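You operate a simulated robot arm through the tools that you are given. There is no shell and no other tool.

Carry out the task below with a simulated robot arm. There is one attempt and no reset: what you move stays moved.

Task
Fit the relay that the relay card names and check the test jig.
Fine: grey rocker switch off first; plug in, switch on, press the white test key, see the pass lamp, switch off.

Only the result counts: the job must be done as asked and must still hold three seconds after the hand-in. Knocking over, shifting, dropping, spilling or breaking anything else fails it.

Robot
A 6-joint arm with a fingered hand, fixed in place. Base frame: the origin is on the floor under the middle of its stand, x ahead of it, y to its left, z up. Readings come in mm, rad, newtons and seconds.
With the tool pointing down near the work surface it reaches from about 300 to 820 mm from the base axis. Its first joint turns from -2.897 to 2.897 rad. Payload 4 kg.
The tool frame sits at the grasp point between the pads (the TCP): z along the fingers, y along the line on which they close. The tips reach 26 mm beyond it. The gripper opens to 132 mm; its body begins 73 mm behind the TCP. The gripper is a hand of 5 fingers: y runs from the thumb to the fingers, the wrist lies at [0, 0, -239] in the tool frame, and closing takes about 1.5 s.
Orientation is that of the tool frame in the base frame, as a unit quaternion [w, x, y, z]. With the fingers straight down and closing along the base's y, the tool's x points along the base's -x, its y along +y and its z along -z.

Tools
- The arm moves only by the tool play_rows. Its argument "plan" is a list of rows, each a list of 2 entries, a list of its own where there are three numbers: the turn, a rotation vector about the base's x, y, z in rad, then the shift along the base's x, y, z in mm. In form: [[[rx, ry, rz], [tx, ty, tz]], ...]. A call has 1 to 20 rows; each row is the pose to reach, as a shift and turn from the pose commanded when the call began. "jaw" is the gripper command, from -1 (fully open) to 1 (shut), values between in proportion, set as the call begins (left out, the last holds). A row lasts 0.2 s, in which the tool goes at most 50 mm and 0.15 rad; a call with a longer step from one row to the next is refused whole, and so is a gripper value outside its range. Where a pose cannot be reached the arm comes as near as it can. A force on the tool above 40 N (or 10 N above the force at the start of the call, whichever is more), or a blocked arm, ends the call early, and 0.2 s more pass. Each finger travels about 45 mm/s and halts on what it meets, pressing with about 28 N; the grip force reading is that of the motor and also rises with nothing between the fingers. The clock runs only during rows and for 0.2 s after the last one: add rows that repeat a pose to give the fingers time. It gives the time, the measured TCP pose, the force on the tool (base axes), the opening and the grip force at its end, in the units of the frame above (readings bear some noise), with the torque about the TCP (base axes, N m) and any sound that the robot's microphone picked up, and new pictures: "show" is both (left out), scene, wrist or none.
- Cameras (640 x 400 px; columns grow to the right, rows downward): "scene" is fixed at [390.5, 651.8, 1589.3]; the picture's right is [-0.92, -0.39, 0.00], its down [-0.22, 0.52, -0.83] and it looks along [0.32, -0.76, -0.56] (base axes); focal length 312 px, centre (320, 200). "wrist" rides on the gripper at [85, 2, -97] in the tool frame; the picture's right is [-0.02, 1.00, 0.00], its down [-0.75, -0.02, -0.66] and it looks along [-0.66, -0.01, 0.75] (tool axes); focal length 270 px, centre (320, 200). There is no depth. A picture from a camera that has moved, and an enlarged one, comes with that camera's place and axes in the base frame and with its lens. The place of the scene camera against the robot may be out by one fixed shift of up to 25 mm in any direction.
- curl_fingers(finger1, finger2, finger3, finger4, thumb_bend): sets how far each is bent, from 0 (flat) to 100 (curled in); at 30 the hand is open as for a grip, at 70 the pads meet at the TCP. One left out holds its place. A second passes; each finger stops where it meets its share of the squeeze, and holds until it gets a number again. A gripper value or a shape takes the hand back. It gives what a move gives, with no picture; readings hold the bend of each and the force on the fingers (four entries, about 0 where the hand has none), thumb and palm.
- set_grasp(shape): the hand has 5 fingers and takes this shape, open, in about a second: jaw (thumb against the fingers, like two jaws); tri (thumb and two fingers); tip (a fingertip pinch); poke (one finger out to press); point (the index stretched); flat (the hand flat); cup (the hand cupped); fist (a fist). The gripper value then closes the fingers along that shape, each until it touches; the sizes above hold for jaw. It gives what a move gives, with no picture.
- zoom(camera, box): a new picture of the part [left, top, right, bottom] of that camera's present view, enlarged. No time passes.
- finish_job(): hands the job in; it is judged then, once.

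Places have to be worked out from the pictures, the camera data and where the tool is seen. Open the gripper and draw the arm clear of the work before you hand the job in, unless the task says otherwise.

The tools are called after "Emit:" as name(argument=value, ...) on one line, values as JSON. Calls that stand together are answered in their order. play_rows: Moves the arm, as the interface text tells. Its arguments: {"type":"object","properties":{"plan":{"type":"array","items":{"type":"array"}},"jaw":{"type":"number"},"show":{"type":"string","enum":["both","scene","wrist","none"]}},"required":["plan"]} The other tools are called the same way: set_grasp (shape) gives the hand a shape; curl_fingers (finger1, finger2, finger3, finger4, thumb_bend) moves the fingers one by one; zoom (camera, box) takes an enlarged picture of a part of a camera's view; finish_job () hands the job in.

At the start:

```text
clock: 0.0
ee_pos: [447.8, -225.6, 1255.5]
orientation: [-0.001, 0.0, 1.0, 0.001]
contact_force: [0.4, -1.2, -0.6]
moment: [0.0, 0.0, -0.01]
grip_width: 131.8
grasp_force: 0.1
shape: jaw
bend: [30.0, 30.0, 30.0, 30.0, 30.0]
finger forces: [0.0, 0.0, 0.0, 0.1, 0.0, 0.0]
```

scene: 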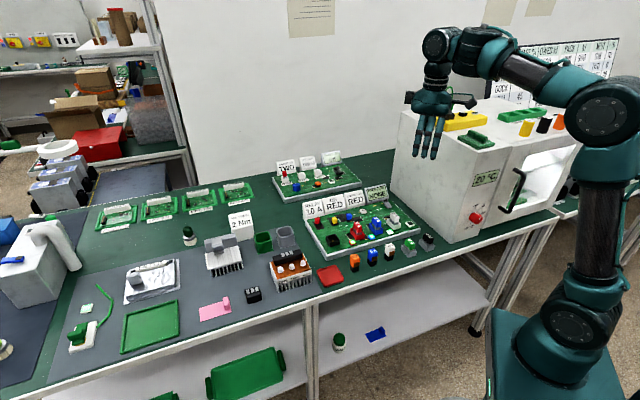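
wrist: 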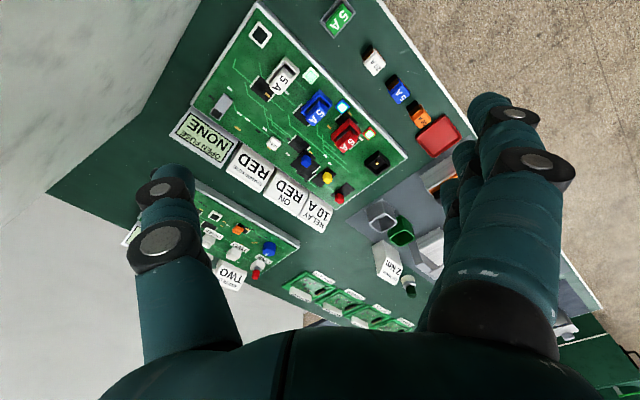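

The scene shows a bench with a main jig board (cards, coloured relays) and loose relays in front of it. I zoom in on both cameras to read the cards and find the parts.

Emit:
zoom(camera="scene", box=[290, 170, 450, 290])

Emit:
zoom(camera="wrist", box=[170, 0, 470, 220])

Emit:
zoom(camera="scene", box=[260, 140, 380, 210])

```text
3.33 times, centred on (370, 230) of scene
camera zoom: at [390.5, 651.8, 1589.3], right [-0.92, -0.39, 0.0], down [-0.22, 0.52, -0.83], along [0.32, -0.76, -0.56], focal length 1042 px, centre (153, 100)
```

zoom: 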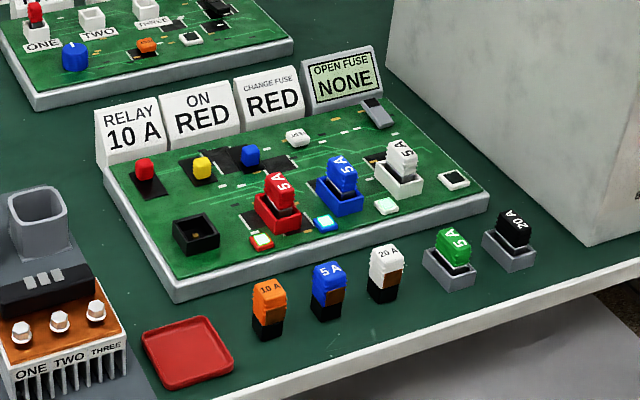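

```text
1.82 times, centred on (320, 110) of wrist
camera zoom: at [362.1, -224.6, 1351.4], right [0.02, 1.0, 0.0], down [0.75, -0.02, 0.66], along [0.66, -0.01, -0.75], focal length 491 px, centre (320, 364)
```

zoom: 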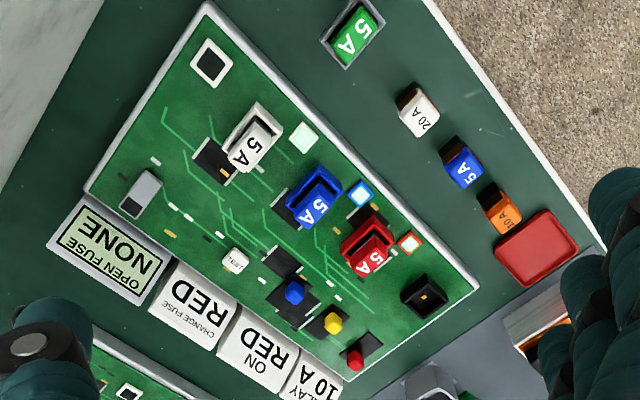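

```text
5.33 times, centred on (320, 175) of scene
camera zoom: at [390.5, 651.8, 1589.3], right [-0.92, -0.39, 0.0], down [-0.22, 0.52, -0.83], along [0.32, -0.76, -0.56], focal length 1667 px, centre (320, 333)
```

zoom: 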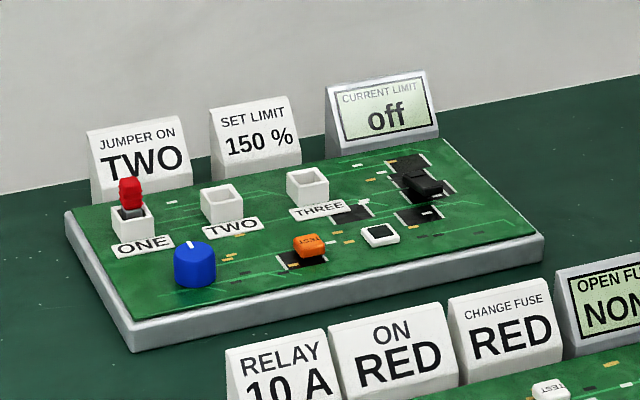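

The relay card reads 10 A, and the loose orange relay reads 10 A; the empty black socket is on the board. I zoom further on the rocker switch, the test key, the lamps and the relays.

Emit:
zoom(camera="wrist", box=[180, 60, 300, 140])

Emit:
zoom(camera="scene", box=[350, 180, 430, 230])

Emit:
zoom(camera="wrist", box=[330, 60, 470, 160])

Emit:
zoom(camera="scene", box=[320, 220, 440, 290])

```text
5.00 times, centred on (240, 100) of wrist
camera zoom: at [362.1, -224.6, 1351.4], right [0.02, 1.0, 0.0], down [0.75, -0.02, 0.66], along [0.66, -0.01, -0.75], focal length 1351 px, centre (720, 700)
```

zoom: 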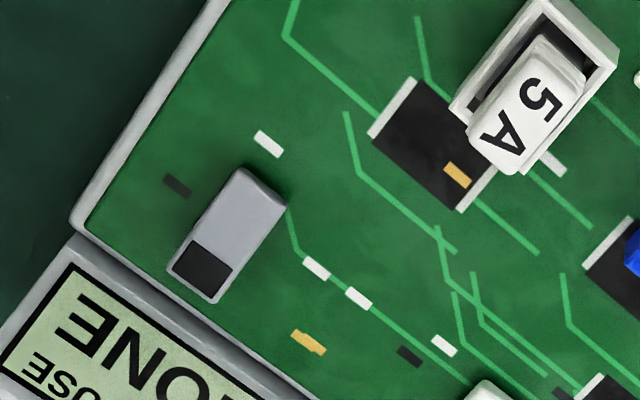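

```text
8.00 times, centred on (390, 205) of scene
camera zoom: at [390.5, 651.8, 1589.3], right [-0.92, -0.39, 0.0], down [-0.22, 0.52, -0.83], along [0.32, -0.76, -0.56], focal length 2500 px, centre (-240, 160)
```

zoom: 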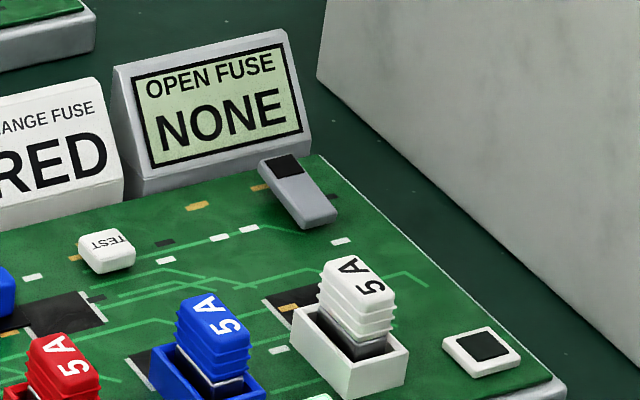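

```text
4.00 times, centred on (400, 110) of wrist
camera zoom: at [362.1, -224.6, 1351.4], right [0.02, 1.0, 0.0], down [0.75, -0.02, 0.66], along [0.66, -0.01, -0.75], focal length 1081 px, centre (0, 560)
```

zoom: 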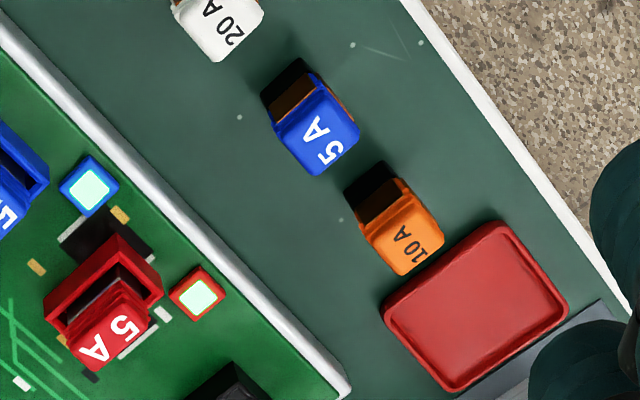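

```text
5.33 times, centred on (380, 255) of scene
camera zoom: at [390.5, 651.8, 1589.3], right [-0.92, -0.39, 0.0], down [-0.22, 0.52, -0.83], along [0.32, -0.76, -0.56], focal length 1667 px, centre (0, -93)
```

zoom: 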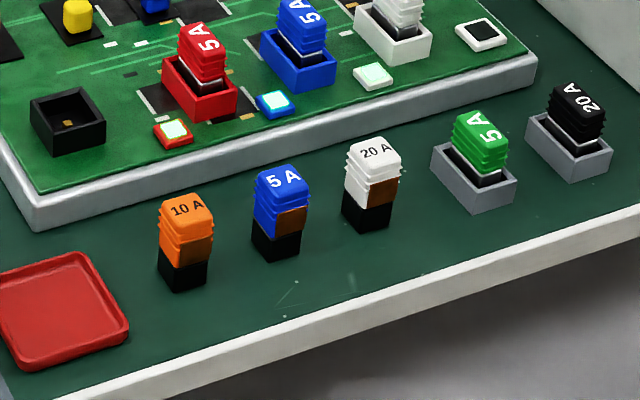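

Geometry so far: the board is yawed about 45° in the base frame, with the orange relay near (569,-50), the empty socket near (681,-106), the rocker near (559,-407) and the test key near (634,-322). I bring the wrist camera closer, staying well above everything, to see the socket and relay in detail.

Emit:
play_rows(plan=[[[0, 0, 0], [19, 18, -32]], [[0, 0, 0], [38, 36, -64]], [[0, 0, 0], [57, 54, -96]], [[0, 0, 0], [76, 72, -128]], [[0, 0, 0], [95, 90, -160]], [[0, 0, 0], [114, 108, -192]], [[0, 0, 0], [133, 126, -224]], [[0, 0, 0], [152, 145, -250]], [[0, 0, 0], [152, 145, -250]]])

```text
clock: 2.0
ee_pos: [598.2, -84.1, 1004.5]
orientation: [0.0, -0.001, 1.0, -0.001]
contact_force: [0.0, 0.1, -0.4]
moment: [0.06, 0.0, -0.01]
grip_width: 131.8
grasp_force: 0.0
shape: jaw
bend: [30.0, 30.0, 30.0, 30.0, 30.0]
finger forces: [0.0, 0.1, 0.1, 0.1, 0.0, 0.0]
camera wrist: at [513.3, -82.7, 1099.9], right [0.02, 1.0, 0.0], down [0.75, -0.02, 0.66], along [0.66, -0.01, -0.75], focal length 270 px, centre (320, 200)
```

scene: 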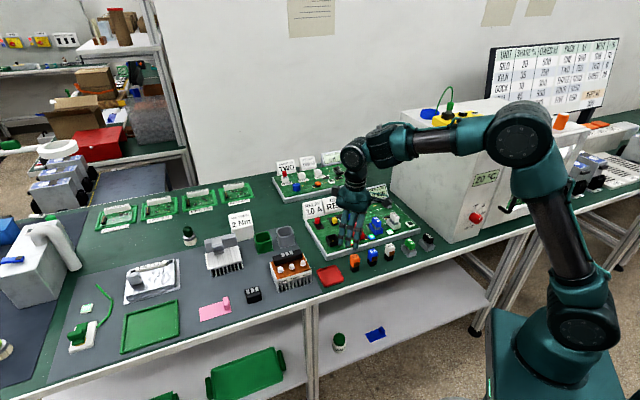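
wrist: 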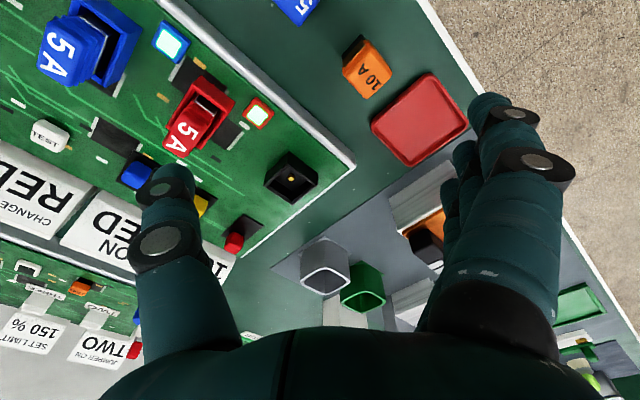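

The relay and socket are now in view of the wrist camera. I zoom into both for size, keying and exact position.

Emit:
zoom(camera="wrist", box=[250, 130, 340, 210])

Emit:
zoom(camera="wrist", box=[320, 20, 420, 110])

Emit:
zoom(camera="wrist", box=[240, 0, 480, 210])

```text
5.00 times, centred on (295, 170) of wrist
camera zoom: at [513.3, -82.7, 1099.9], right [0.02, 1.0, 0.0], down [0.75, -0.02, 0.66], along [0.66, -0.01, -0.75], focal length 1351 px, centre (445, 350)
```

zoom: 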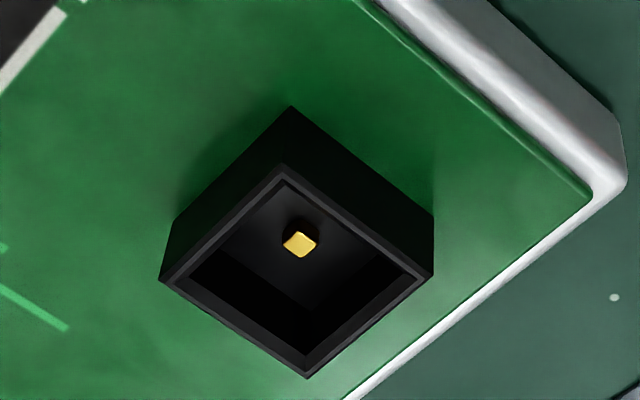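

```text
4.44 times, centred on (370, 65) of wrist
camera zoom: at [513.3, -82.7, 1099.9], right [0.02, 1.0, 0.0], down [0.75, -0.02, 0.66], along [0.66, -0.01, -0.75], focal length 1201 px, centre (98, 800)
```

zoom: 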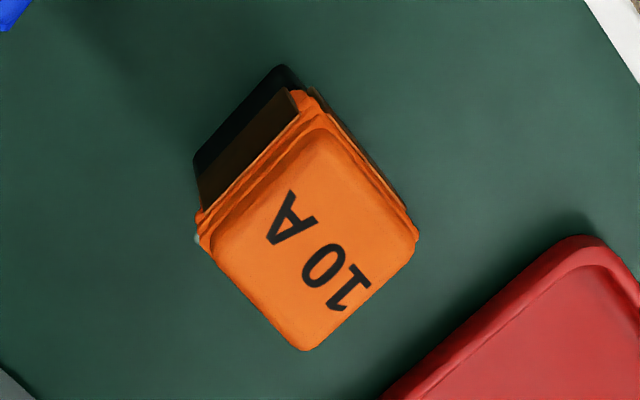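

```text
1.90 times, centred on (360, 105) of wrist
camera zoom: at [513.3, -82.7, 1099.9], right [0.02, 1.0, 0.0], down [0.75, -0.02, 0.66], along [0.66, -0.01, -0.75], focal length 515 px, centre (244, 381)
```

zoom: 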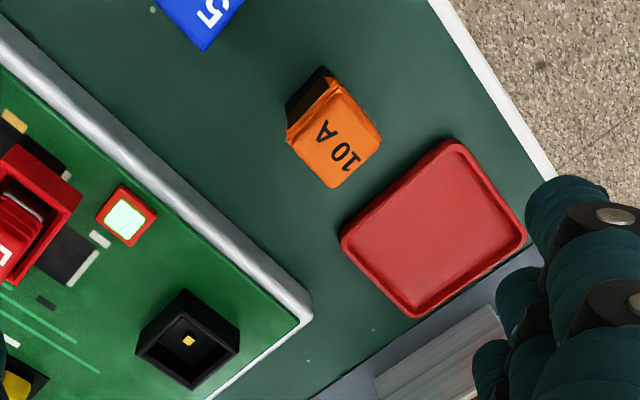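

The socket is a square box with a centred gold pin, and the relay's top is about 22 mm across. I switch the hand to the tip pinch shape to see its geometry, then move to look over the rocker switch and test key.

Emit:
set_grasp(shape="tip")

Emit:
play_rows(plan=[[[0, 0, 0], [-15, -40, 0]], [[0, 0, 0], [-30, -80, 0]], [[0, 0, 0], [-45, -120, 0]], [[0, 0, 0], [-60, -160, 0]], [[0, 0, 0], [-75, -200, 0]], [[0, 0, 0], [-80, -240, 0]], [[0, 0, 0], [-80, -240, 0]]])

```text
clock: 2.9
ee_pos: [599.4, -82.7, 1004.3]
orientation: [0.0, 0.0, 1.0, 0.0]
contact_force: [0.0, 0.4, 0.4]
moment: [0.03, -0.03, 0.01]
grip_width: 131.9
grasp_force: 0.0
shape: tip
bend: [0.0, 30.0, 30.0, 0.0, 30.0]
finger forces: [0.0, 0.0, 0.1, 0.0, 0.1, 0.0]
```

```text
clock: 4.5
ee_pos: [518.6, -321.3, 1009.7]
orientation: [0.0, 0.0, 1.0, 0.0]
contact_force: [-0.4, -0.3, -0.4]
moment: [0.02, -0.01, 0.03]
grip_width: 131.8
grasp_force: 0.0
shape: tip
bend: [0.0, 30.0, 30.0, 0.0, 30.0]
finger forces: [0.0, 0.0, 0.0, 0.0, 0.0, 0.0]
camera wrist: at [433.0, -322.0, 1104.5], right [0.02, 1.0, 0.0], down [0.75, -0.02, 0.66], along [0.66, -0.01, -0.75], focal length 270 px, centre (320, 200)
```

scene: 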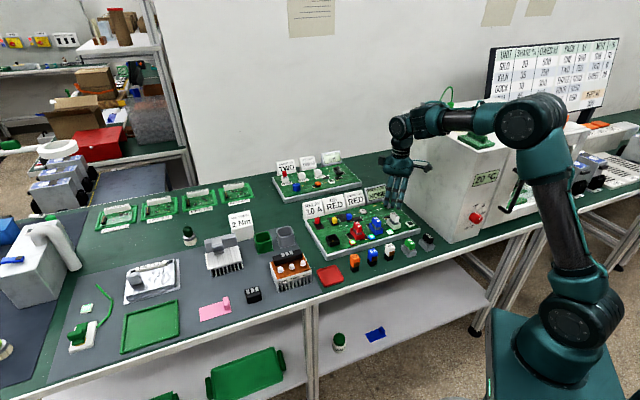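
wrist: 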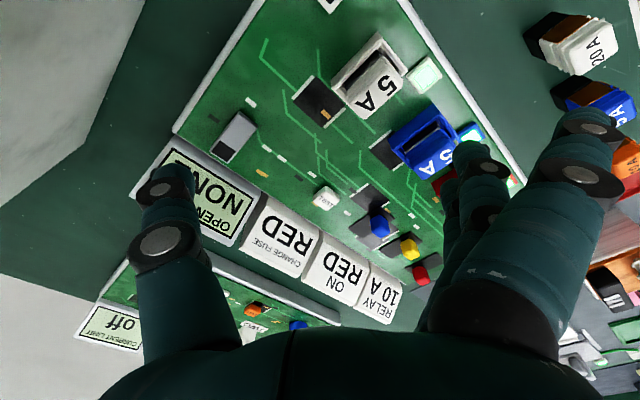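

I see the rocker and the test key from closer. I zoom in for the rocker's tilt and the key's position.

Emit:
zoom(camera="wrist", box=[190, 90, 280, 180])

Emit:
zoom(camera="wrist", box=[300, 160, 440, 280])

Emit:
zoom(camera="wrist", box=[300, 0, 500, 120])

Emit:
zoom(camera="scene", box=[340, 120, 460, 240])

```text
4.44 times, centred on (235, 135) of wrist
camera zoom: at [433.0, -322.0, 1104.5], right [0.02, 1.0, 0.0], down [0.75, -0.02, 0.66], along [0.66, -0.01, -0.75], focal length 1201 px, centre (698, 489)
```

zoom: 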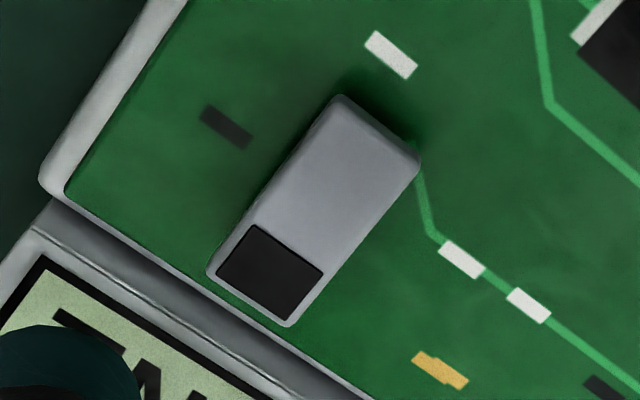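

```text
3.33 times, centred on (370, 220) of wrist
camera zoom: at [433.0, -322.0, 1104.5], right [0.02, 1.0, 0.0], down [0.75, -0.02, 0.66], along [0.66, -0.01, -0.75], focal length 901 px, centre (153, 133)
```

zoom: 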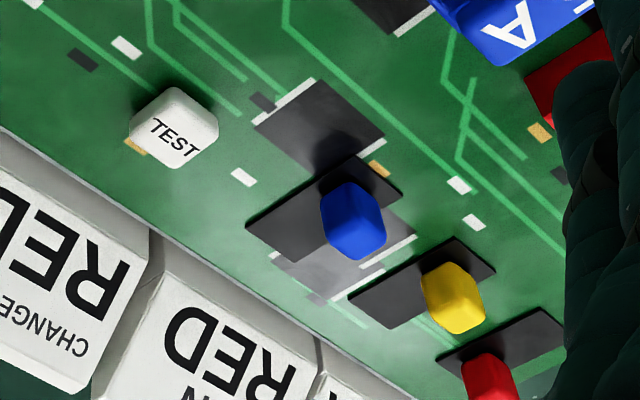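

```text
3.20 times, centred on (400, 60) of wrist
camera zoom: at [433.0, -322.0, 1104.5], right [0.02, 1.0, 0.0], down [0.75, -0.02, 0.66], along [0.66, -0.01, -0.75], focal length 865 px, centre (64, 648)
```

zoom: 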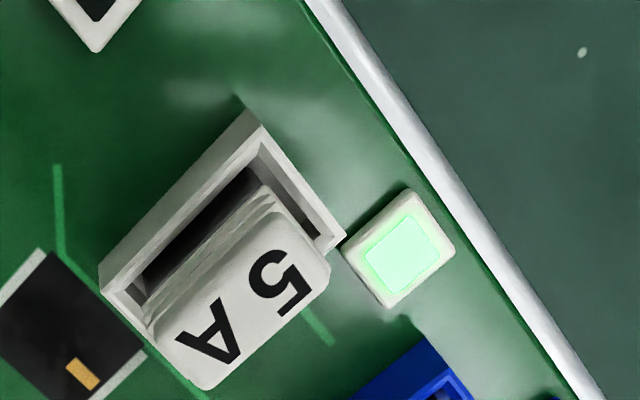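

```text
3.33 times, centred on (400, 180) of scene
camera zoom: at [390.5, 651.8, 1589.3], right [-0.92, -0.39, 0.0], down [-0.22, 0.52, -0.83], along [0.32, -0.76, -0.56], focal length 1042 px, centre (53, 267)
```

zoom: 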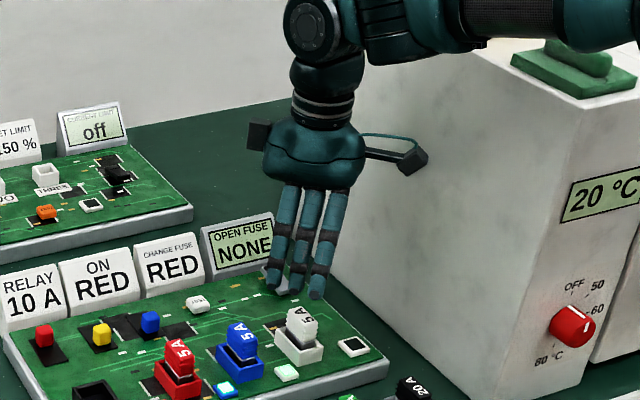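

I want the rocker's tilt unambiguously, so I zoom tighter on it from both cameras.

Emit:
zoom(camera="wrist", box=[212, 105, 260, 170])

Emit:
zoom(camera="scene", box=[376, 192, 400, 212])

```text
6.15 times, centred on (236, 138) of wrist
camera zoom: at [433.0, -322.0, 1104.5], right [0.02, 1.0, 0.0], down [0.75, -0.02, 0.66], along [0.66, -0.01, -0.75], focal length 1663 px, centre (837, 585)
```

zoom: 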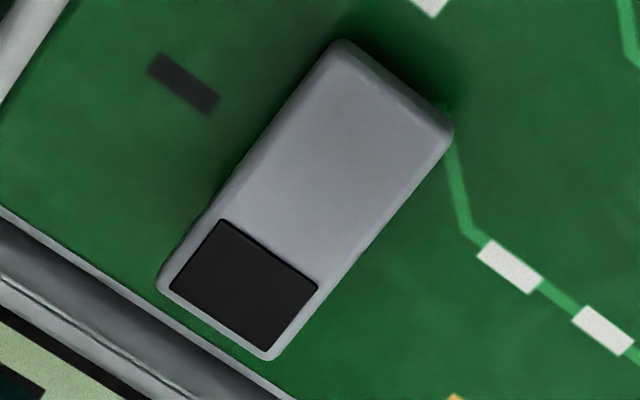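

```text
16.00 times, centred on (388, 202) of scene
camera zoom: at [390.5, 651.8, 1589.3], right [-0.92, -0.39, 0.0], down [-0.22, 0.52, -0.83], along [0.32, -0.76, -0.56], focal length 5000 px, centre (-768, 168)
```

zoom: 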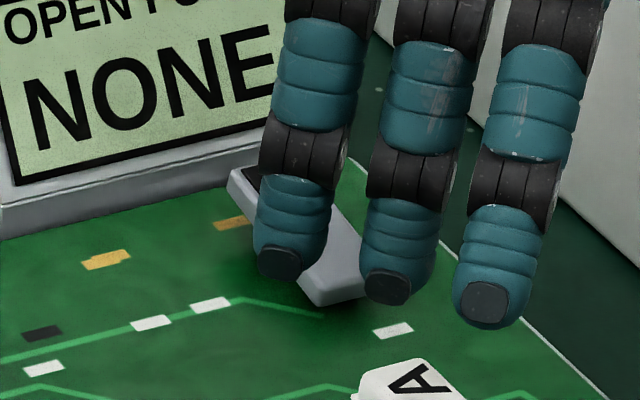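

The shadow and lip suggest the rocker's far grey end (toward the bench front) is the raised one. Now I take the poke shape and look where the poking fingertip sits in the wrist view.

Emit:
set_grasp(shape="poke")

Emit:
play_rows(plan=[[[0, 0, 0], [0, 0, 0]]], show="both")

Emit:
zoom(camera="scene", box=[340, 120, 460, 240])

```text
clock: 5.4
ee_pos: [518.4, -322.4, 1008.0]
orientation: [0.001, 0.0, 1.0, 0.0]
contact_force: [0.5, -0.3, -0.1]
moment: [0.02, 0.01, 0.02]
grip_width: 0.1
grasp_force: 0.0
shape: poke
bend: [100.0, 100.0, 100.0, 100.0, 47.0]
finger forces: [0.0, 0.1, 0.1, 0.0, 0.0, 0.1]
```

```text
clock: 5.8
ee_pos: [517.9, -322.8, 1007.5]
orientation: [0.0, 0.0, 1.0, 0.0]
contact_force: [0.5, -0.2, 0.7]
moment: [-0.03, -0.01, 0.01]
grip_width: 0.0
grasp_force: 0.0
shape: poke
bend: [100.0, 100.0, 100.0, 100.0, 47.0]
finger forces: [0.0, 0.0, 0.0, 0.0, 0.0, 0.0]
camera wrist: at [433.1, -321.5, 1104.5], right [0.02, 1.0, 0.0], down [0.75, -0.02, 0.66], along [0.66, -0.01, -0.75], focal length 270 px, centre (320, 200)
```

scene: 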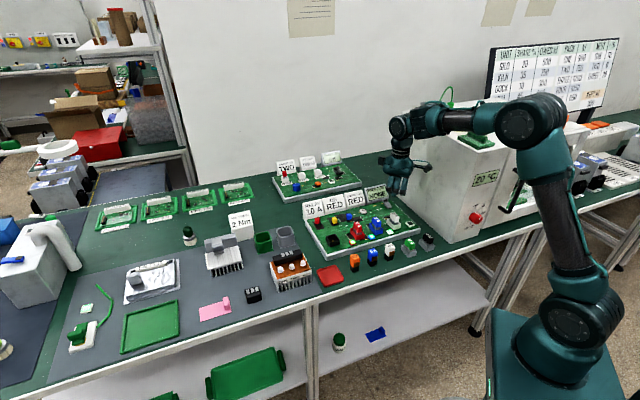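
wrist: 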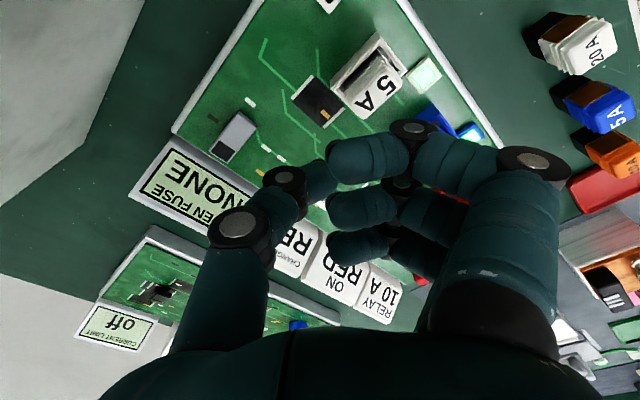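

```text
3.33 times, centred on (400, 180) of scene
camera zoom: at [390.5, 651.8, 1589.3], right [-0.92, -0.39, 0.0], down [-0.22, 0.52, -0.83], along [0.32, -0.76, -0.56], focal length 1042 px, centre (53, 267)
```

zoom: 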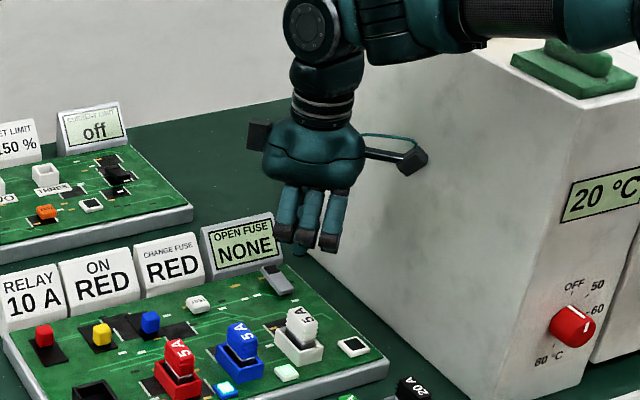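

In poke the fingers curl up and the thumb sits at 47. The fingers no longer hide the rocker in the scene view, so I zoom on it, and then try the point shape.

Emit:
zoom(camera="scene", box=[376, 195, 400, 212])

Emit:
set_grasp(shape="point")

Emit:
play_rows(plan=[[[0, 0, 0], [0, 0, 0]]], show="wrist")

Emit:
zoom(camera="scene", box=[340, 120, 460, 240])

```text
16.00 times, centred on (388, 204) of scene
camera zoom: at [390.5, 651.8, 1589.3], right [-0.92, -0.39, 0.0], down [-0.22, 0.52, -0.83], along [0.32, -0.76, -0.56], focal length 5000 px, centre (-768, 144)
```

zoom: 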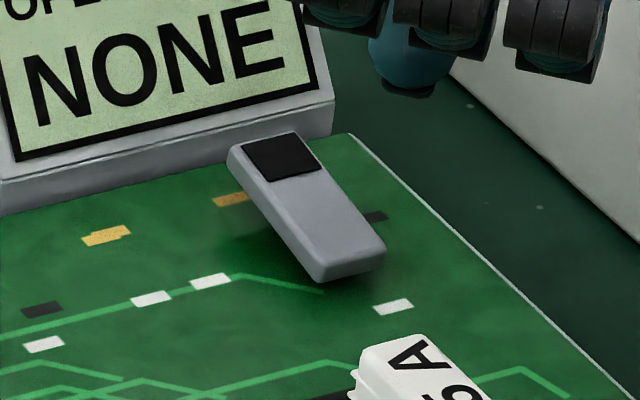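

```text
clock: 6.7
ee_pos: [518.8, -322.9, 1009.3]
orientation: [0.0, 0.001, 1.0, 0.0]
contact_force: [-0.7, 0.2, -0.3]
moment: [0.01, 0.0, -0.01]
grip_width: 126.0
grasp_force: 0.1
shape: point
bend: [28.0, 100.0, 100.0, 100.0, 55.0]
finger forces: [0.0, 0.1, 0.0, 0.0, 0.1, 0.0]
```

```text
clock: 7.1
ee_pos: [518.6, -322.7, 1009.7]
orientation: [0.0, 0.0, 1.0, -0.001]
contact_force: [-0.3, -0.8, -0.1]
moment: [0.0, 0.01, 0.02]
grip_width: 126.2
grasp_force: 0.2
shape: point
bend: [28.0, 100.0, 100.0, 100.0, 55.0]
finger forces: [0.0, 0.1, 0.0, 0.1, 0.0, 0.1]
camera wrist: at [433.1, -321.5, 1104.5], right [0.02, 1.0, 0.0], down [0.75, -0.02, 0.66], along [0.66, -0.01, -0.75], focal length 270 px, centre (320, 200)
```

wrist: 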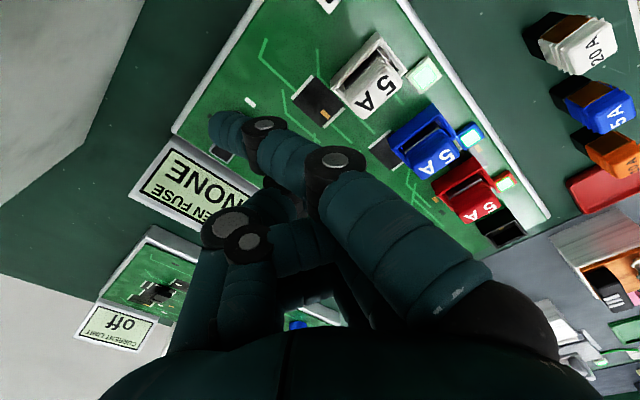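

```text
3.33 times, centred on (400, 180) of scene
camera zoom: at [390.5, 651.8, 1589.3], right [-0.92, -0.39, 0.0], down [-0.22, 0.52, -0.83], along [0.32, -0.76, -0.56], focal length 1042 px, centre (53, 267)
```

zoom: 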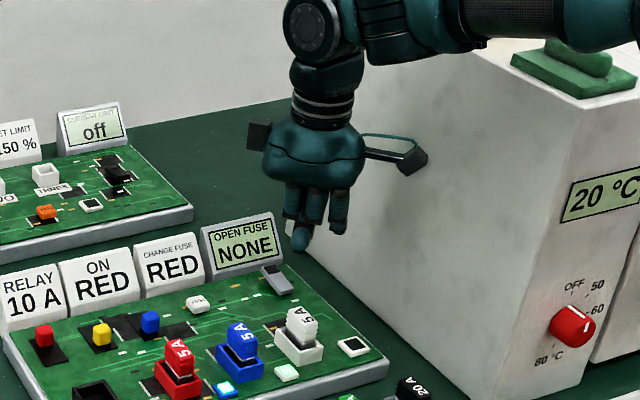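

The scene zoom shows the rocker's dark end near the display and a lip with shadow at the front grey end, so the front end looks raised. The point shape leans the index diagonally, so I instead try a custom shape: finger 1 at 30 (straight along the tool axis) with the others curled.

Emit:
curl_fingers(finger1=30, finger2=100, finger3=100, finger4=100, thumb_bend=60)

Emit:
play_rows(plan=[[[0, 0, 0], [0, 0, 0]]], show="both")

Emit:
zoom(camera="scene", box=[340, 120, 460, 240])

```text
clock: 8.1
ee_pos: [519.1, -323.0, 1007.4]
orientation: [0.0, 0.0, 1.0, 0.0]
contact_force: [-0.3, 0.2, 0.9]
moment: [0.03, 0.0, 0.0]
grip_width: 91.2
grasp_force: 0.0
shape: fingers
bend: [30.0, 100.0, 100.0, 100.0, 60.0]
finger forces: [0.0, 0.0, 0.0, 0.0, 0.1, 0.0]
```

```text
clock: 8.5
ee_pos: [518.3, -322.5, 1008.3]
orientation: [0.0, -0.001, 1.0, 0.0]
contact_force: [0.1, 0.2, 0.1]
moment: [0.0, -0.01, -0.02]
grip_width: 91.3
grasp_force: 0.0
shape: fingers
bend: [30.0, 100.0, 100.0, 100.0, 60.0]
finger forces: [0.0, 0.0, 0.0, 0.0, 0.0, 0.1]
camera wrist: at [433.1, -321.5, 1104.5], right [0.02, 1.0, 0.0], down [0.75, -0.02, 0.66], along [0.66, -0.01, -0.75], focal length 270 px, centre (320, 200)
```

scene: 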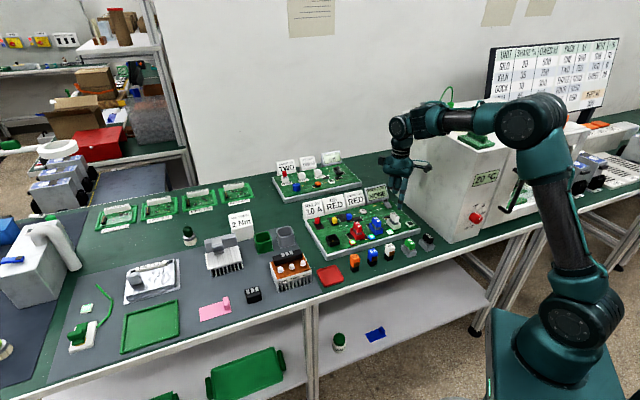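
wrist: 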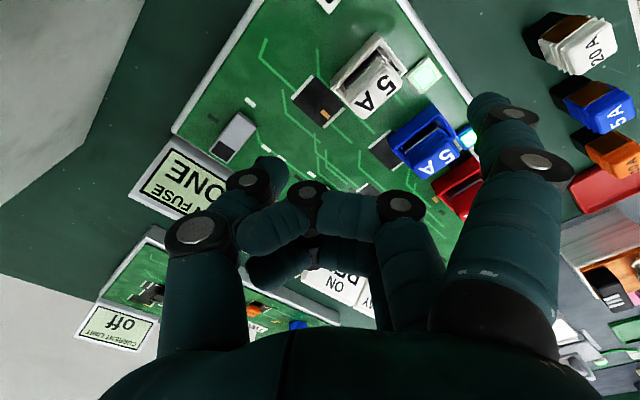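

```text
3.33 times, centred on (400, 180) of scene
camera zoom: at [390.5, 651.8, 1589.3], right [-0.92, -0.39, 0.0], down [-0.22, 0.52, -0.83], along [0.32, -0.76, -0.56], focal length 1042 px, centre (53, 267)
```

zoom: 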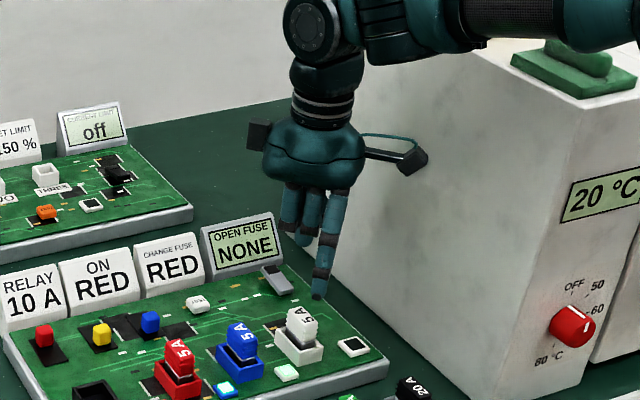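

Now finger 1 sticks out straight while the others are curled — a good pressing finger. I rotate the hand by +135° about the vertical (in the air) so that, when pressing, the rest of the hand lies away from the cards.

Emit:
play_rows(plan=[[[0, 0, 0.147], [0, 0, 2]], [[0, 0, 0.294], [0, 0, 4]], [[0, 0, 0.441], [0, 0, 6]], [[0, 0, 0.588], [0, 0, 8]], [[0, 0, 0.735], [0, 0, 10]], [[0, 0, 0.882], [0, 0, 12]], [[0, 0, 1.029], [0, 0, 14]], [[0, 0, 1.176], [0, 0, 16]], [[0, 0, 1.323], [0, 0, 18]], [[0, 0, 1.47], [0, 0, 20]], [[0, 0, 1.617], [0, 0, 20]], [[0, 0, 1.764], [0, 0, 20]], [[0, 0, 1.911], [0, 0, 20]], [[0, 0, 2.058], [0, 0, 20]], [[0, 0, 2.205], [0, 0, 20]], [[0, 0, 2.35], [0, 0, 20]], [[0, 0, 2.3562], [0, 0, 20]]])

```text
clock: 12.1
ee_pos: [578.5, -330.8, 1061.1]
orientation: [0.019, 0.902, -0.432, -0.008]
contact_force: [0.0, 1.1, -0.2]
moment: [0.0, 0.01, -0.01]
grip_width: 90.8
grasp_force: 0.1
shape: fingers
bend: [30.0, 100.0, 100.0, 100.0, 60.0]
finger forces: [0.0, 0.0, 0.0, 0.0, 0.0, 0.0]
out of reach, approached as far as the arm can: row 7, 8, 9, 10, 11, 12, 13, 14, 15, 16, 17
camera wrist: at [631.9, -396.2, 1158.4], right [-0.79, -0.61, 0.04], down [-0.44, 0.61, 0.66], along [-0.43, 0.5, -0.75], focal length 270 px, centre (320, 200)
```

scene: 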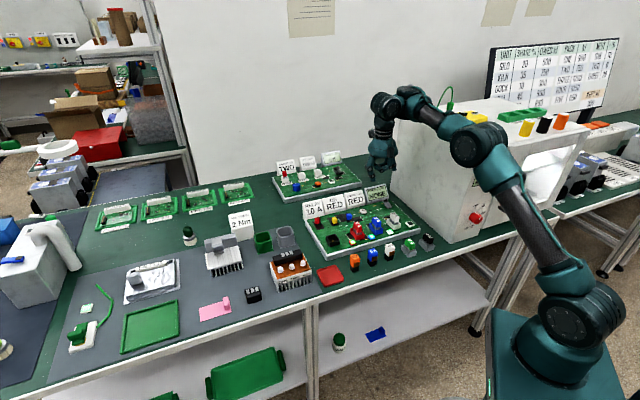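
wrist: 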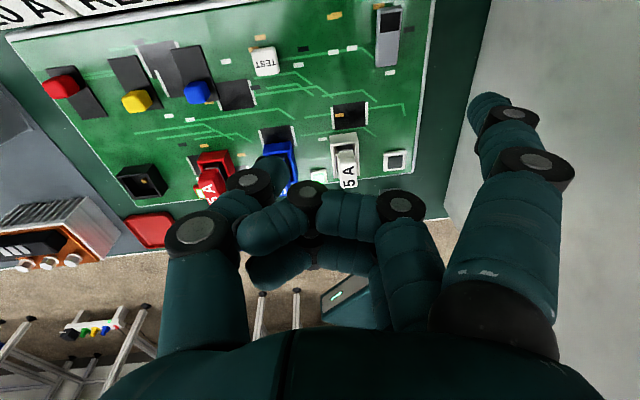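

The hand came to about 129° but was pushed off position. I check with a null move what the commanded pose now is and whether it is reachable.

Emit:
play_rows(plan=[[[0, 0, 0], [0, 0, 0]], [[0, 0, 0], [0, 0, 0]]], show="none")

Emit:
zoom(camera="wrist", box=[220, 0, 440, 140])

Emit:
zoom(camera="wrist", box=[350, 0, 430, 80])

```text
clock: 12.7
ee_pos: [577.4, -330.4, 1061.5]
orientation: [0.018, 0.902, -0.431, -0.007]
contact_force: [0.1, 0.3, 0.0]
moment: [0.02, 0.02, 0.03]
grip_width: 91.1
grasp_force: 0.0
shape: fingers
bend: [30.0, 100.0, 100.0, 100.0, 60.0]
finger forces: [0.0, 0.1, 0.0, 0.1, 0.0, 0.1]
```

```text
2.86 times, centred on (330, 70) of wrist
camera zoom: at [631.7, -396.4, 1158.4], right [-0.79, -0.61, 0.04], down [-0.44, 0.61, 0.66], along [-0.42, 0.5, -0.75], focal length 772 px, centre (291, 571)
```

zoom: 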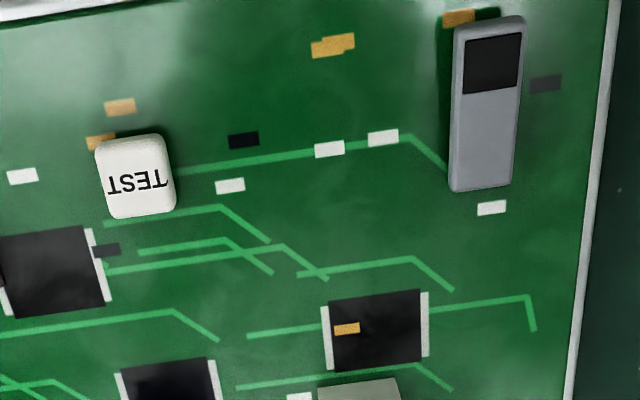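

```text
5.00 times, centred on (390, 40) of wrist
camera zoom: at [631.7, -396.4, 1158.4], right [-0.79, -0.61, 0.04], down [-0.44, 0.61, 0.66], along [-0.42, 0.5, -0.75], focal length 1351 px, centre (-30, 1000)
```

zoom: 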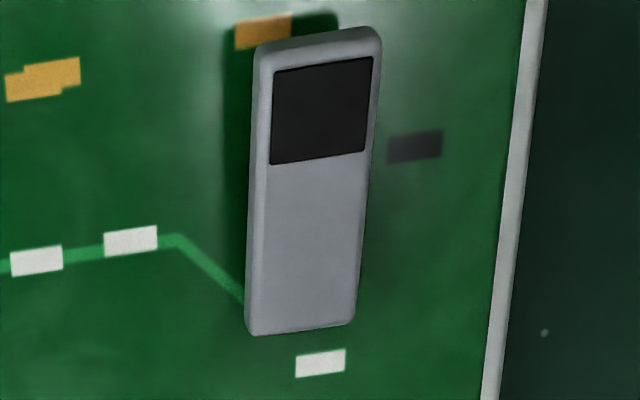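

The current pose is stable. I now tilt the hand (about the tool x axis, so the pressing finger becomes lowest) and move toward a point well above the rocker's front end.

Emit:
play_rows(plan=[[[0.088, -0.088, 0], [-7, 0, -12]], [[0.177, -0.177, 0], [-14, 0, -24]], [[0.265, -0.265, 0], [-21, 0, -36]], [[0.3536, -0.3536, 0], [-27, 0, -48]], [[0.3536, -0.3536, 0], [-27, 0, -60]], [[0.3536, -0.3536, 0], [-27, 0, -60]]])

```text
clock: 14.1
ee_pos: [601.7, -343.4, 1060.8]
orientation: [-0.171, 0.855, -0.487, 0.051]
contact_force: [1.0, 0.0, 0.7]
moment: [0.03, -0.01, 0.0]
grip_width: 91.0
grasp_force: 0.1
shape: fingers
bend: [30.0, 100.0, 100.0, 100.0, 60.0]
finger forces: [0.0, 0.0, 0.0, 0.0, 0.1, 0.0]
out of reach, approached as far as the arm can: row 1, 2, 3, 4, 5, 6
camera wrist: at [619.1, -441.0, 1143.4], right [-0.83, -0.45, -0.34], down [-0.55, 0.49, 0.68], along [-0.14, 0.75, -0.65], focal length 270 px, centre (320, 200)
```

scene: 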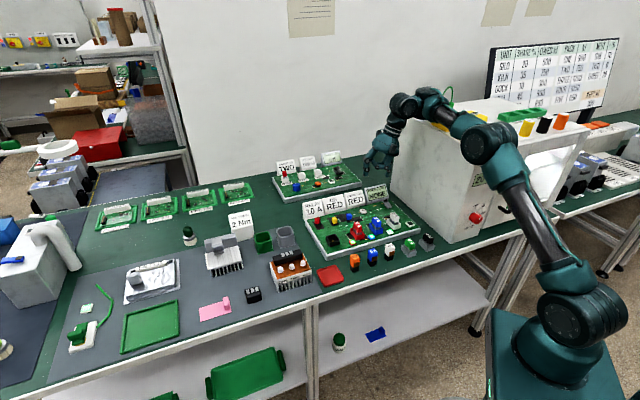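
wrist: 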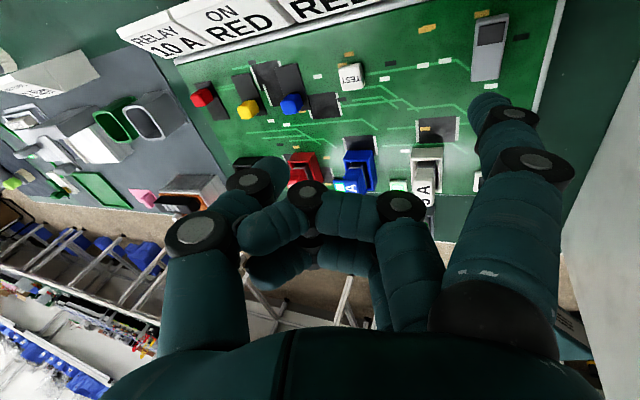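

That yaw sits at a joint limit, so the arm drifted. I go back the other way: undo the tilt and return toward 90° yaw now, and then continue turning in the negative direction to −135°, which serves the same purpose.

Emit:
play_rows(plan=[[[-0.0345, 0.0639, -0.1059], [-8, 3, 0]], [[-0.069, 0.1278, -0.2118], [-16, 6, 0]], [[-0.1036, 0.1917, -0.3177], [-24, 9, 0]], [[-0.1381, 0.2556, -0.4236], [-32, 12, 0]], [[-0.1726, 0.3195, -0.5295], [-42, 13, 0]], [[-0.1726, 0.3195, -0.5295], [-42, 13, 0]]], show="none")

```text
clock: 15.5
ee_pos: [566.7, -343.1, 1065.0]
orientation: [0.002, -0.705, 0.709, 0.006]
contact_force: [-0.1, -0.2, -0.1]
moment: [0.03, -0.04, 0.01]
grip_width: 90.9
grasp_force: 0.1
shape: fingers
bend: [30.0, 100.0, 100.0, 100.0, 60.0]
finger forces: [0.0, 0.1, 0.0, 0.0, 0.0, 0.0]
out of reach, approached as far as the arm can: row 1, 2, 3, 4, 5, 6
```

Yaw is back at about 90° with the tool vertical. I keep turning in the negative direction down to about −45°.

Emit:
play_rows(plan=[[[0, 0, -0.147], [-2, 0, 0]], [[0, 0, -0.294], [-4, 0, 0]], [[0, 0, -0.441], [-6, 0, 0]], [[0, 0, -0.588], [-8, 0, 0]], [[0, 0, -0.735], [-10, 0, 0]], [[0, 0, -0.882], [-12, 0, 0]], [[0, 0, -1.029], [-14, 0, 0]], [[0, 0, -1.176], [-16, 0, 0]], [[0, 0, -1.323], [-18, 0, 0]], [[0, 0, -1.47], [-20, 0, 0]], [[0, 0, -1.617], [-20, 0, 0]], [[0, 0, -1.764], [-20, 0, 0]], [[0, 0, -1.911], [-20, 0, 0]], [[0, 0, -2.058], [-20, 0, 0]], [[0, 0, -2.205], [-20, 0, 0]], [[0, 0, -2.352], [-20, 0, 0]], [[0, 0, -2.356], [-20, 0, 0]]], show="wrist")

```text
clock: 19.1
ee_pos: [557.4, -349.9, 1077.9]
orientation: [0.003, 0.387, 0.922, -0.001]
contact_force: [-0.2, 0.2, 0.2]
moment: [-0.01, -0.01, 0.04]
grip_width: 91.2
grasp_force: 0.1
shape: fingers
bend: [30.0, 100.0, 100.0, 100.0, 60.0]
finger forces: [0.1, 0.0, 0.0, 0.1, 0.1, 0.0]
out of reach, approached as far as the arm can: row 2, 3, 4, 5, 6, 7, 8, 9, 10, 11, 12, 13, 14, 15, 16, 17
camera wrist: at [499.0, -288.4, 1175.2], right [0.73, 0.69, 0.0], down [0.51, -0.55, 0.66], along [0.46, -0.48, -0.75], focal length 270 px, centre (320, 200)
```

wrist: 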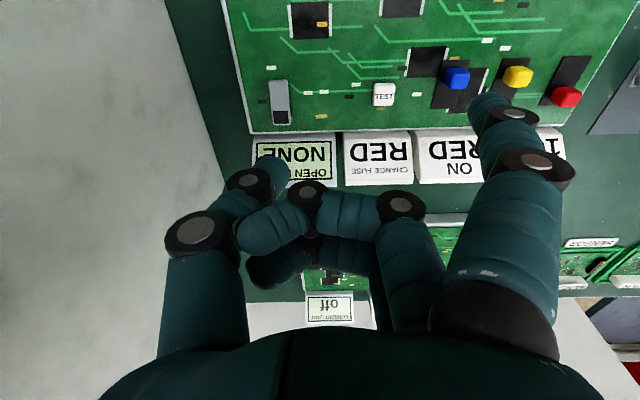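

The yaw is now about −45° but the arm still reports small reach errors, so I look at its posture in the scene while moving to a more comfortable spot closer to the base.

Emit:
play_rows(plan=[[[0, 0, 0], [-20, 20, 0]], [[0, 0, 0], [-40, 40, 0]], [[0, 0, 0], [-60, 60, 0]], [[0, 0, 0], [-80, 80, 0]], [[0, 0, 0], [-80, 80, 0]]])

```text
clock: 20.3
ee_pos: [523.7, -300.6, 1135.9]
orientation: [0.003, 0.386, 0.922, -0.001]
contact_force: [0.3, -0.3, -0.2]
moment: [0.01, 0.01, -0.02]
grip_width: 91.0
grasp_force: 0.0
shape: fingers
bend: [30.0, 100.0, 100.0, 100.0, 60.0]
finger forces: [0.1, 0.0, 0.0, 0.1, 0.0, 0.0]
out of reach, approached as far as the arm can: row 1, 2, 3, 4, 5
camera wrist: at [464.8, -240.5, 1230.8], right [0.73, 0.69, 0.0], down [0.51, -0.54, 0.66], along [0.46, -0.48, -0.75], focal length 270 px, centre (320, 200)
```

scene: 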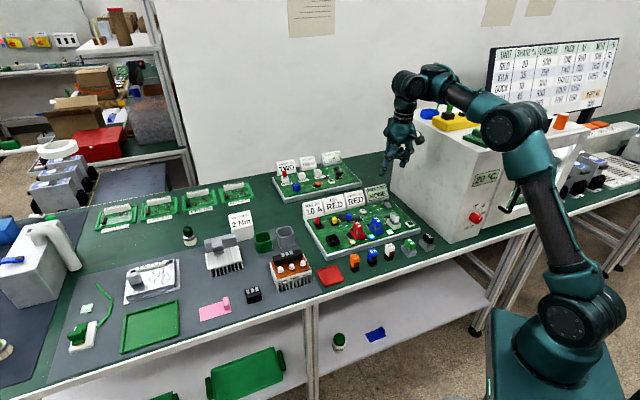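
wrist: 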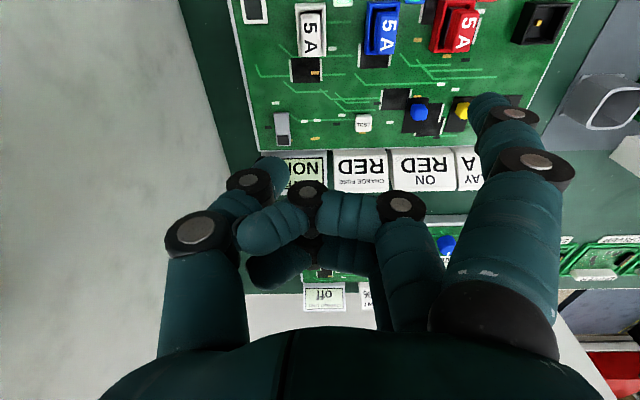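

The arm seems stuck in an awkward posture (moving in pushes it upward). I return toward the starting pose and yaw to recover the original, well-behaved configuration.

Emit:
play_rows(plan=[[[0, 0, 0.132], [-12, 12, 20]], [[0, 0, 0.264], [-25, 25, 40]], [[0, 0, 0.396], [-38, 38, 60]], [[0, 0, 0.528], [-50, 50, 80]], [[0, 0, 0.66], [-63, 63, 100]], [[0, 0, 0.79], [-76, 75, 120]], [[0, 0, 0.79], [-76, 75, 120]]])

```text
clock: 21.9
ee_pos: [449.6, -232.1, 1252.4]
orientation: [0.005, 0.001, 1.0, 0.002]
contact_force: [0.5, -0.2, 0.1]
moment: [0.03, 0.03, 0.0]
grip_width: 91.0
grasp_force: 0.0
shape: fingers
bend: [30.0, 100.0, 100.0, 100.0, 60.0]
finger forces: [0.0, 0.0, 0.0, 0.0, 0.0, 0.0]
camera wrist: at [363.3, -231.6, 1347.9], right [0.02, 1.0, 0.0], down [0.75, -0.02, 0.67], along [0.67, -0.01, -0.75], focal length 270 px, centre (320, 200)
```

scene: 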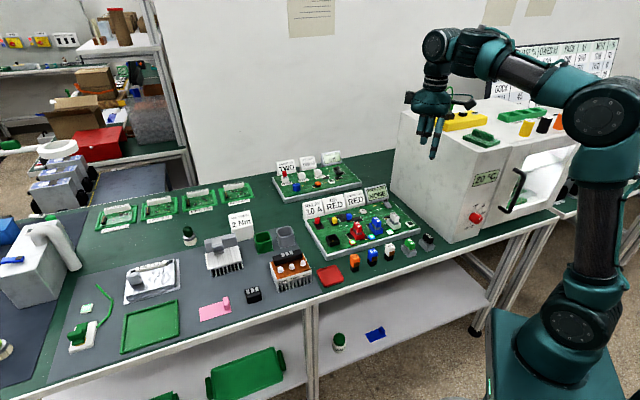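
wrist: 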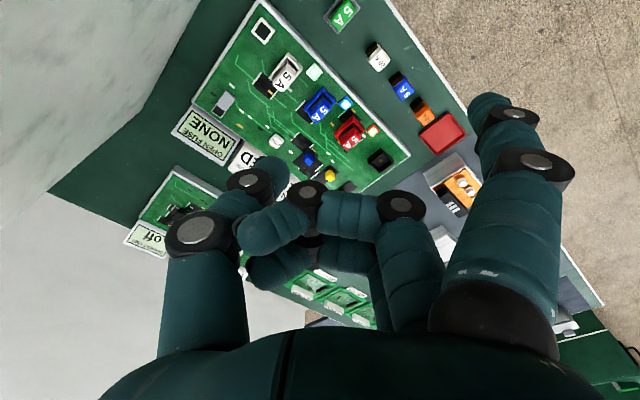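

The arm is back in its good configuration. From here I rotate the hand −135° in place to see whether that yaw is reachable this way.

Emit:
play_rows(plan=[[[0, 0, -0.147], [0, 0, 0]], [[0, 0, -0.294], [0, 0, 0]], [[0, 0, -0.441], [0, 0, 0]], [[0, 0, -0.588], [0, 0, 0]], [[0, 0, -0.735], [0, 0, 0]], [[0, 0, -0.882], [0, 0, 0]], [[0, 0, -1.029], [0, 0, 0]], [[0, 0, -1.176], [0, 0, 0]], [[0, 0, -1.323], [0, 0, 0]], [[0, 0, -1.47], [0, 0, 0]], [[0, 0, -1.617], [0, 0, 0]], [[0, 0, -1.764], [0, 0, 0]], [[0, 0, -1.911], [0, 0, 0]], [[0, 0, -2.058], [0, 0, 0]], [[0, 0, -2.205], [0, 0, 0]], [[0, 0, -2.352], [0, 0, 0]], [[0, 0, -2.356], [0, 0, 0]]], show="wrist")

```text
clock: 25.5
ee_pos: [447.9, -231.3, 1256.0]
orientation: [0.003, 0.925, 0.381, -0.004]
contact_force: [-0.6, -0.8, -0.1]
moment: [0.0, -0.02, 0.0]
grip_width: 91.1
grasp_force: 0.0
shape: fingers
bend: [30.0, 100.0, 100.0, 100.0, 60.0]
finger forces: [0.0, 0.1, 0.0, 0.0, 0.0, 0.1]
camera wrist: at [509.4, -171.8, 1350.8], right [0.69, -0.72, 0.0], down [-0.54, -0.51, 0.67], along [-0.48, -0.46, -0.75], focal length 270 px, centre (320, 200)
```

wrist: 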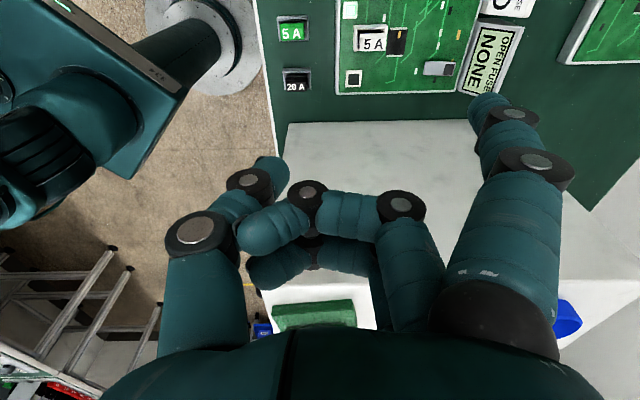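

−135° is reachable, but the oven wall is close to the rocker on that side. A cleaner option is yaw 0 with a closed pinch (fingers 2+3 and thumb at the tool axis) as the pressing tip, so I turn back to 0 and form that pinch.

Emit:
play_rows(plan=[[[0, 0, 0.147], [0, 0, 0]], [[0, 0, 0.294], [0, 0, 0]], [[0, 0, 0.441], [0, 0, 0]], [[0, 0, 0.588], [0, 0, 0]], [[0, 0, 0.735], [0, 0, 0]], [[0, 0, 0.882], [0, 0, 0]], [[0, 0, 1.029], [0, 0, 0]], [[0, 0, 1.176], [0, 0, 0]], [[0, 0, 1.323], [0, 0, 0]], [[0, 0, 1.47], [0, 0, 0]], [[0, 0, 1.617], [0, 0, 0]], [[0, 0, 1.764], [0, 0, 0]], [[0, 0, 1.911], [0, 0, 0]], [[0, 0, 2.058], [0, 0, 0]], [[0, 0, 2.205], [0, 0, 0]], [[0, 0, 2.352], [0, 0, 0]], [[0, 0, 2.356], [0, 0, 0]]], show="none")

Emit:
curl_fingers(finger1=100, finger2=70, finger3=100, finger4=100, thumb_bend=70)

Emit:
play_rows(plan=[[[0, 0, 0], [20, -20, -30]], [[0, 0, 0], [40, -40, -60]], [[0, 0, 0], [60, -60, -90]], [[0, 0, 0], [80, -80, -120]], [[0, 0, 0], [80, -100, -160]], [[0, 0, 0], [80, -120, -200]], [[0, 0, 0], [80, -120, -240]], [[0, 0, 0], [80, -120, -240]]])

```text
clock: 29.1
ee_pos: [449.8, -230.9, 1254.7]
orientation: [0.005, 0.0, 1.0, 0.001]
contact_force: [1.3, 0.5, 0.3]
moment: [0.03, 0.02, 0.0]
grip_width: 91.3
grasp_force: 0.1
shape: fingers
bend: [30.0, 100.0, 100.0, 100.0, 60.0]
finger forces: [0.1, 0.0, 0.1, 0.0, 0.0, 0.0]
```

```text
clock: 30.1
ee_pos: [449.7, -230.9, 1253.9]
orientation: [0.005, 0.0, 1.0, 0.002]
contact_force: [0.2, 0.2, 0.5]
moment: [-0.03, 0.0, -0.01]
grip_width: 44.5
grasp_force: 0.1
shape: fingers
bend: [100.0, 93.0, 100.0, 100.0, 69.0]
finger forces: [0.0, 0.0, 0.1, 0.0, 0.0, 0.0]
```

```text
clock: 31.9
ee_pos: [530.0, -352.5, 1013.3]
orientation: [0.006, 0.002, 1.0, 0.002]
contact_force: [0.5, -0.6, -0.2]
moment: [0.01, 0.0, 0.0]
grip_width: 44.8
grasp_force: 0.1
shape: fingers
bend: [100.0, 93.0, 100.0, 100.0, 69.0]
finger forces: [0.0, 0.1, 0.0, 0.0, 0.0, 0.0]
out of reach, approached as far as the arm can: row 3, 4, 5
camera wrist: at [444.3, -352.1, 1109.4], right [0.02, 1.0, 0.0], down [0.75, -0.02, 0.67], along [0.67, -0.01, -0.75], focal length 270 px, centre (320, 200)
```

scene: 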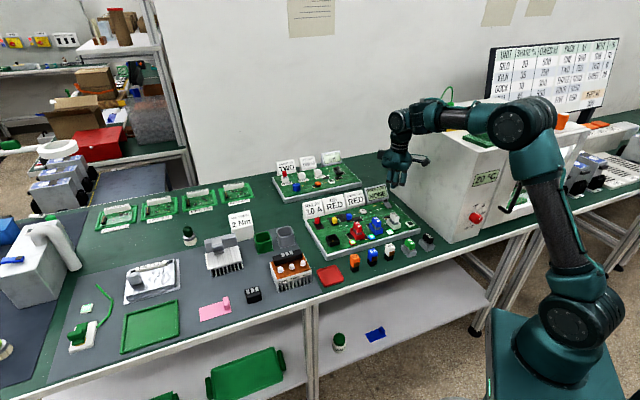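
wrist: 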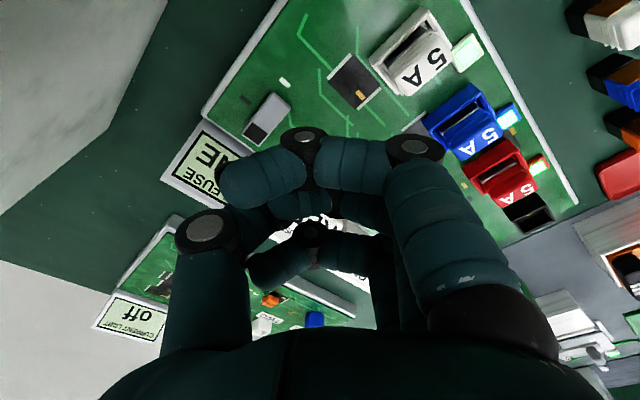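

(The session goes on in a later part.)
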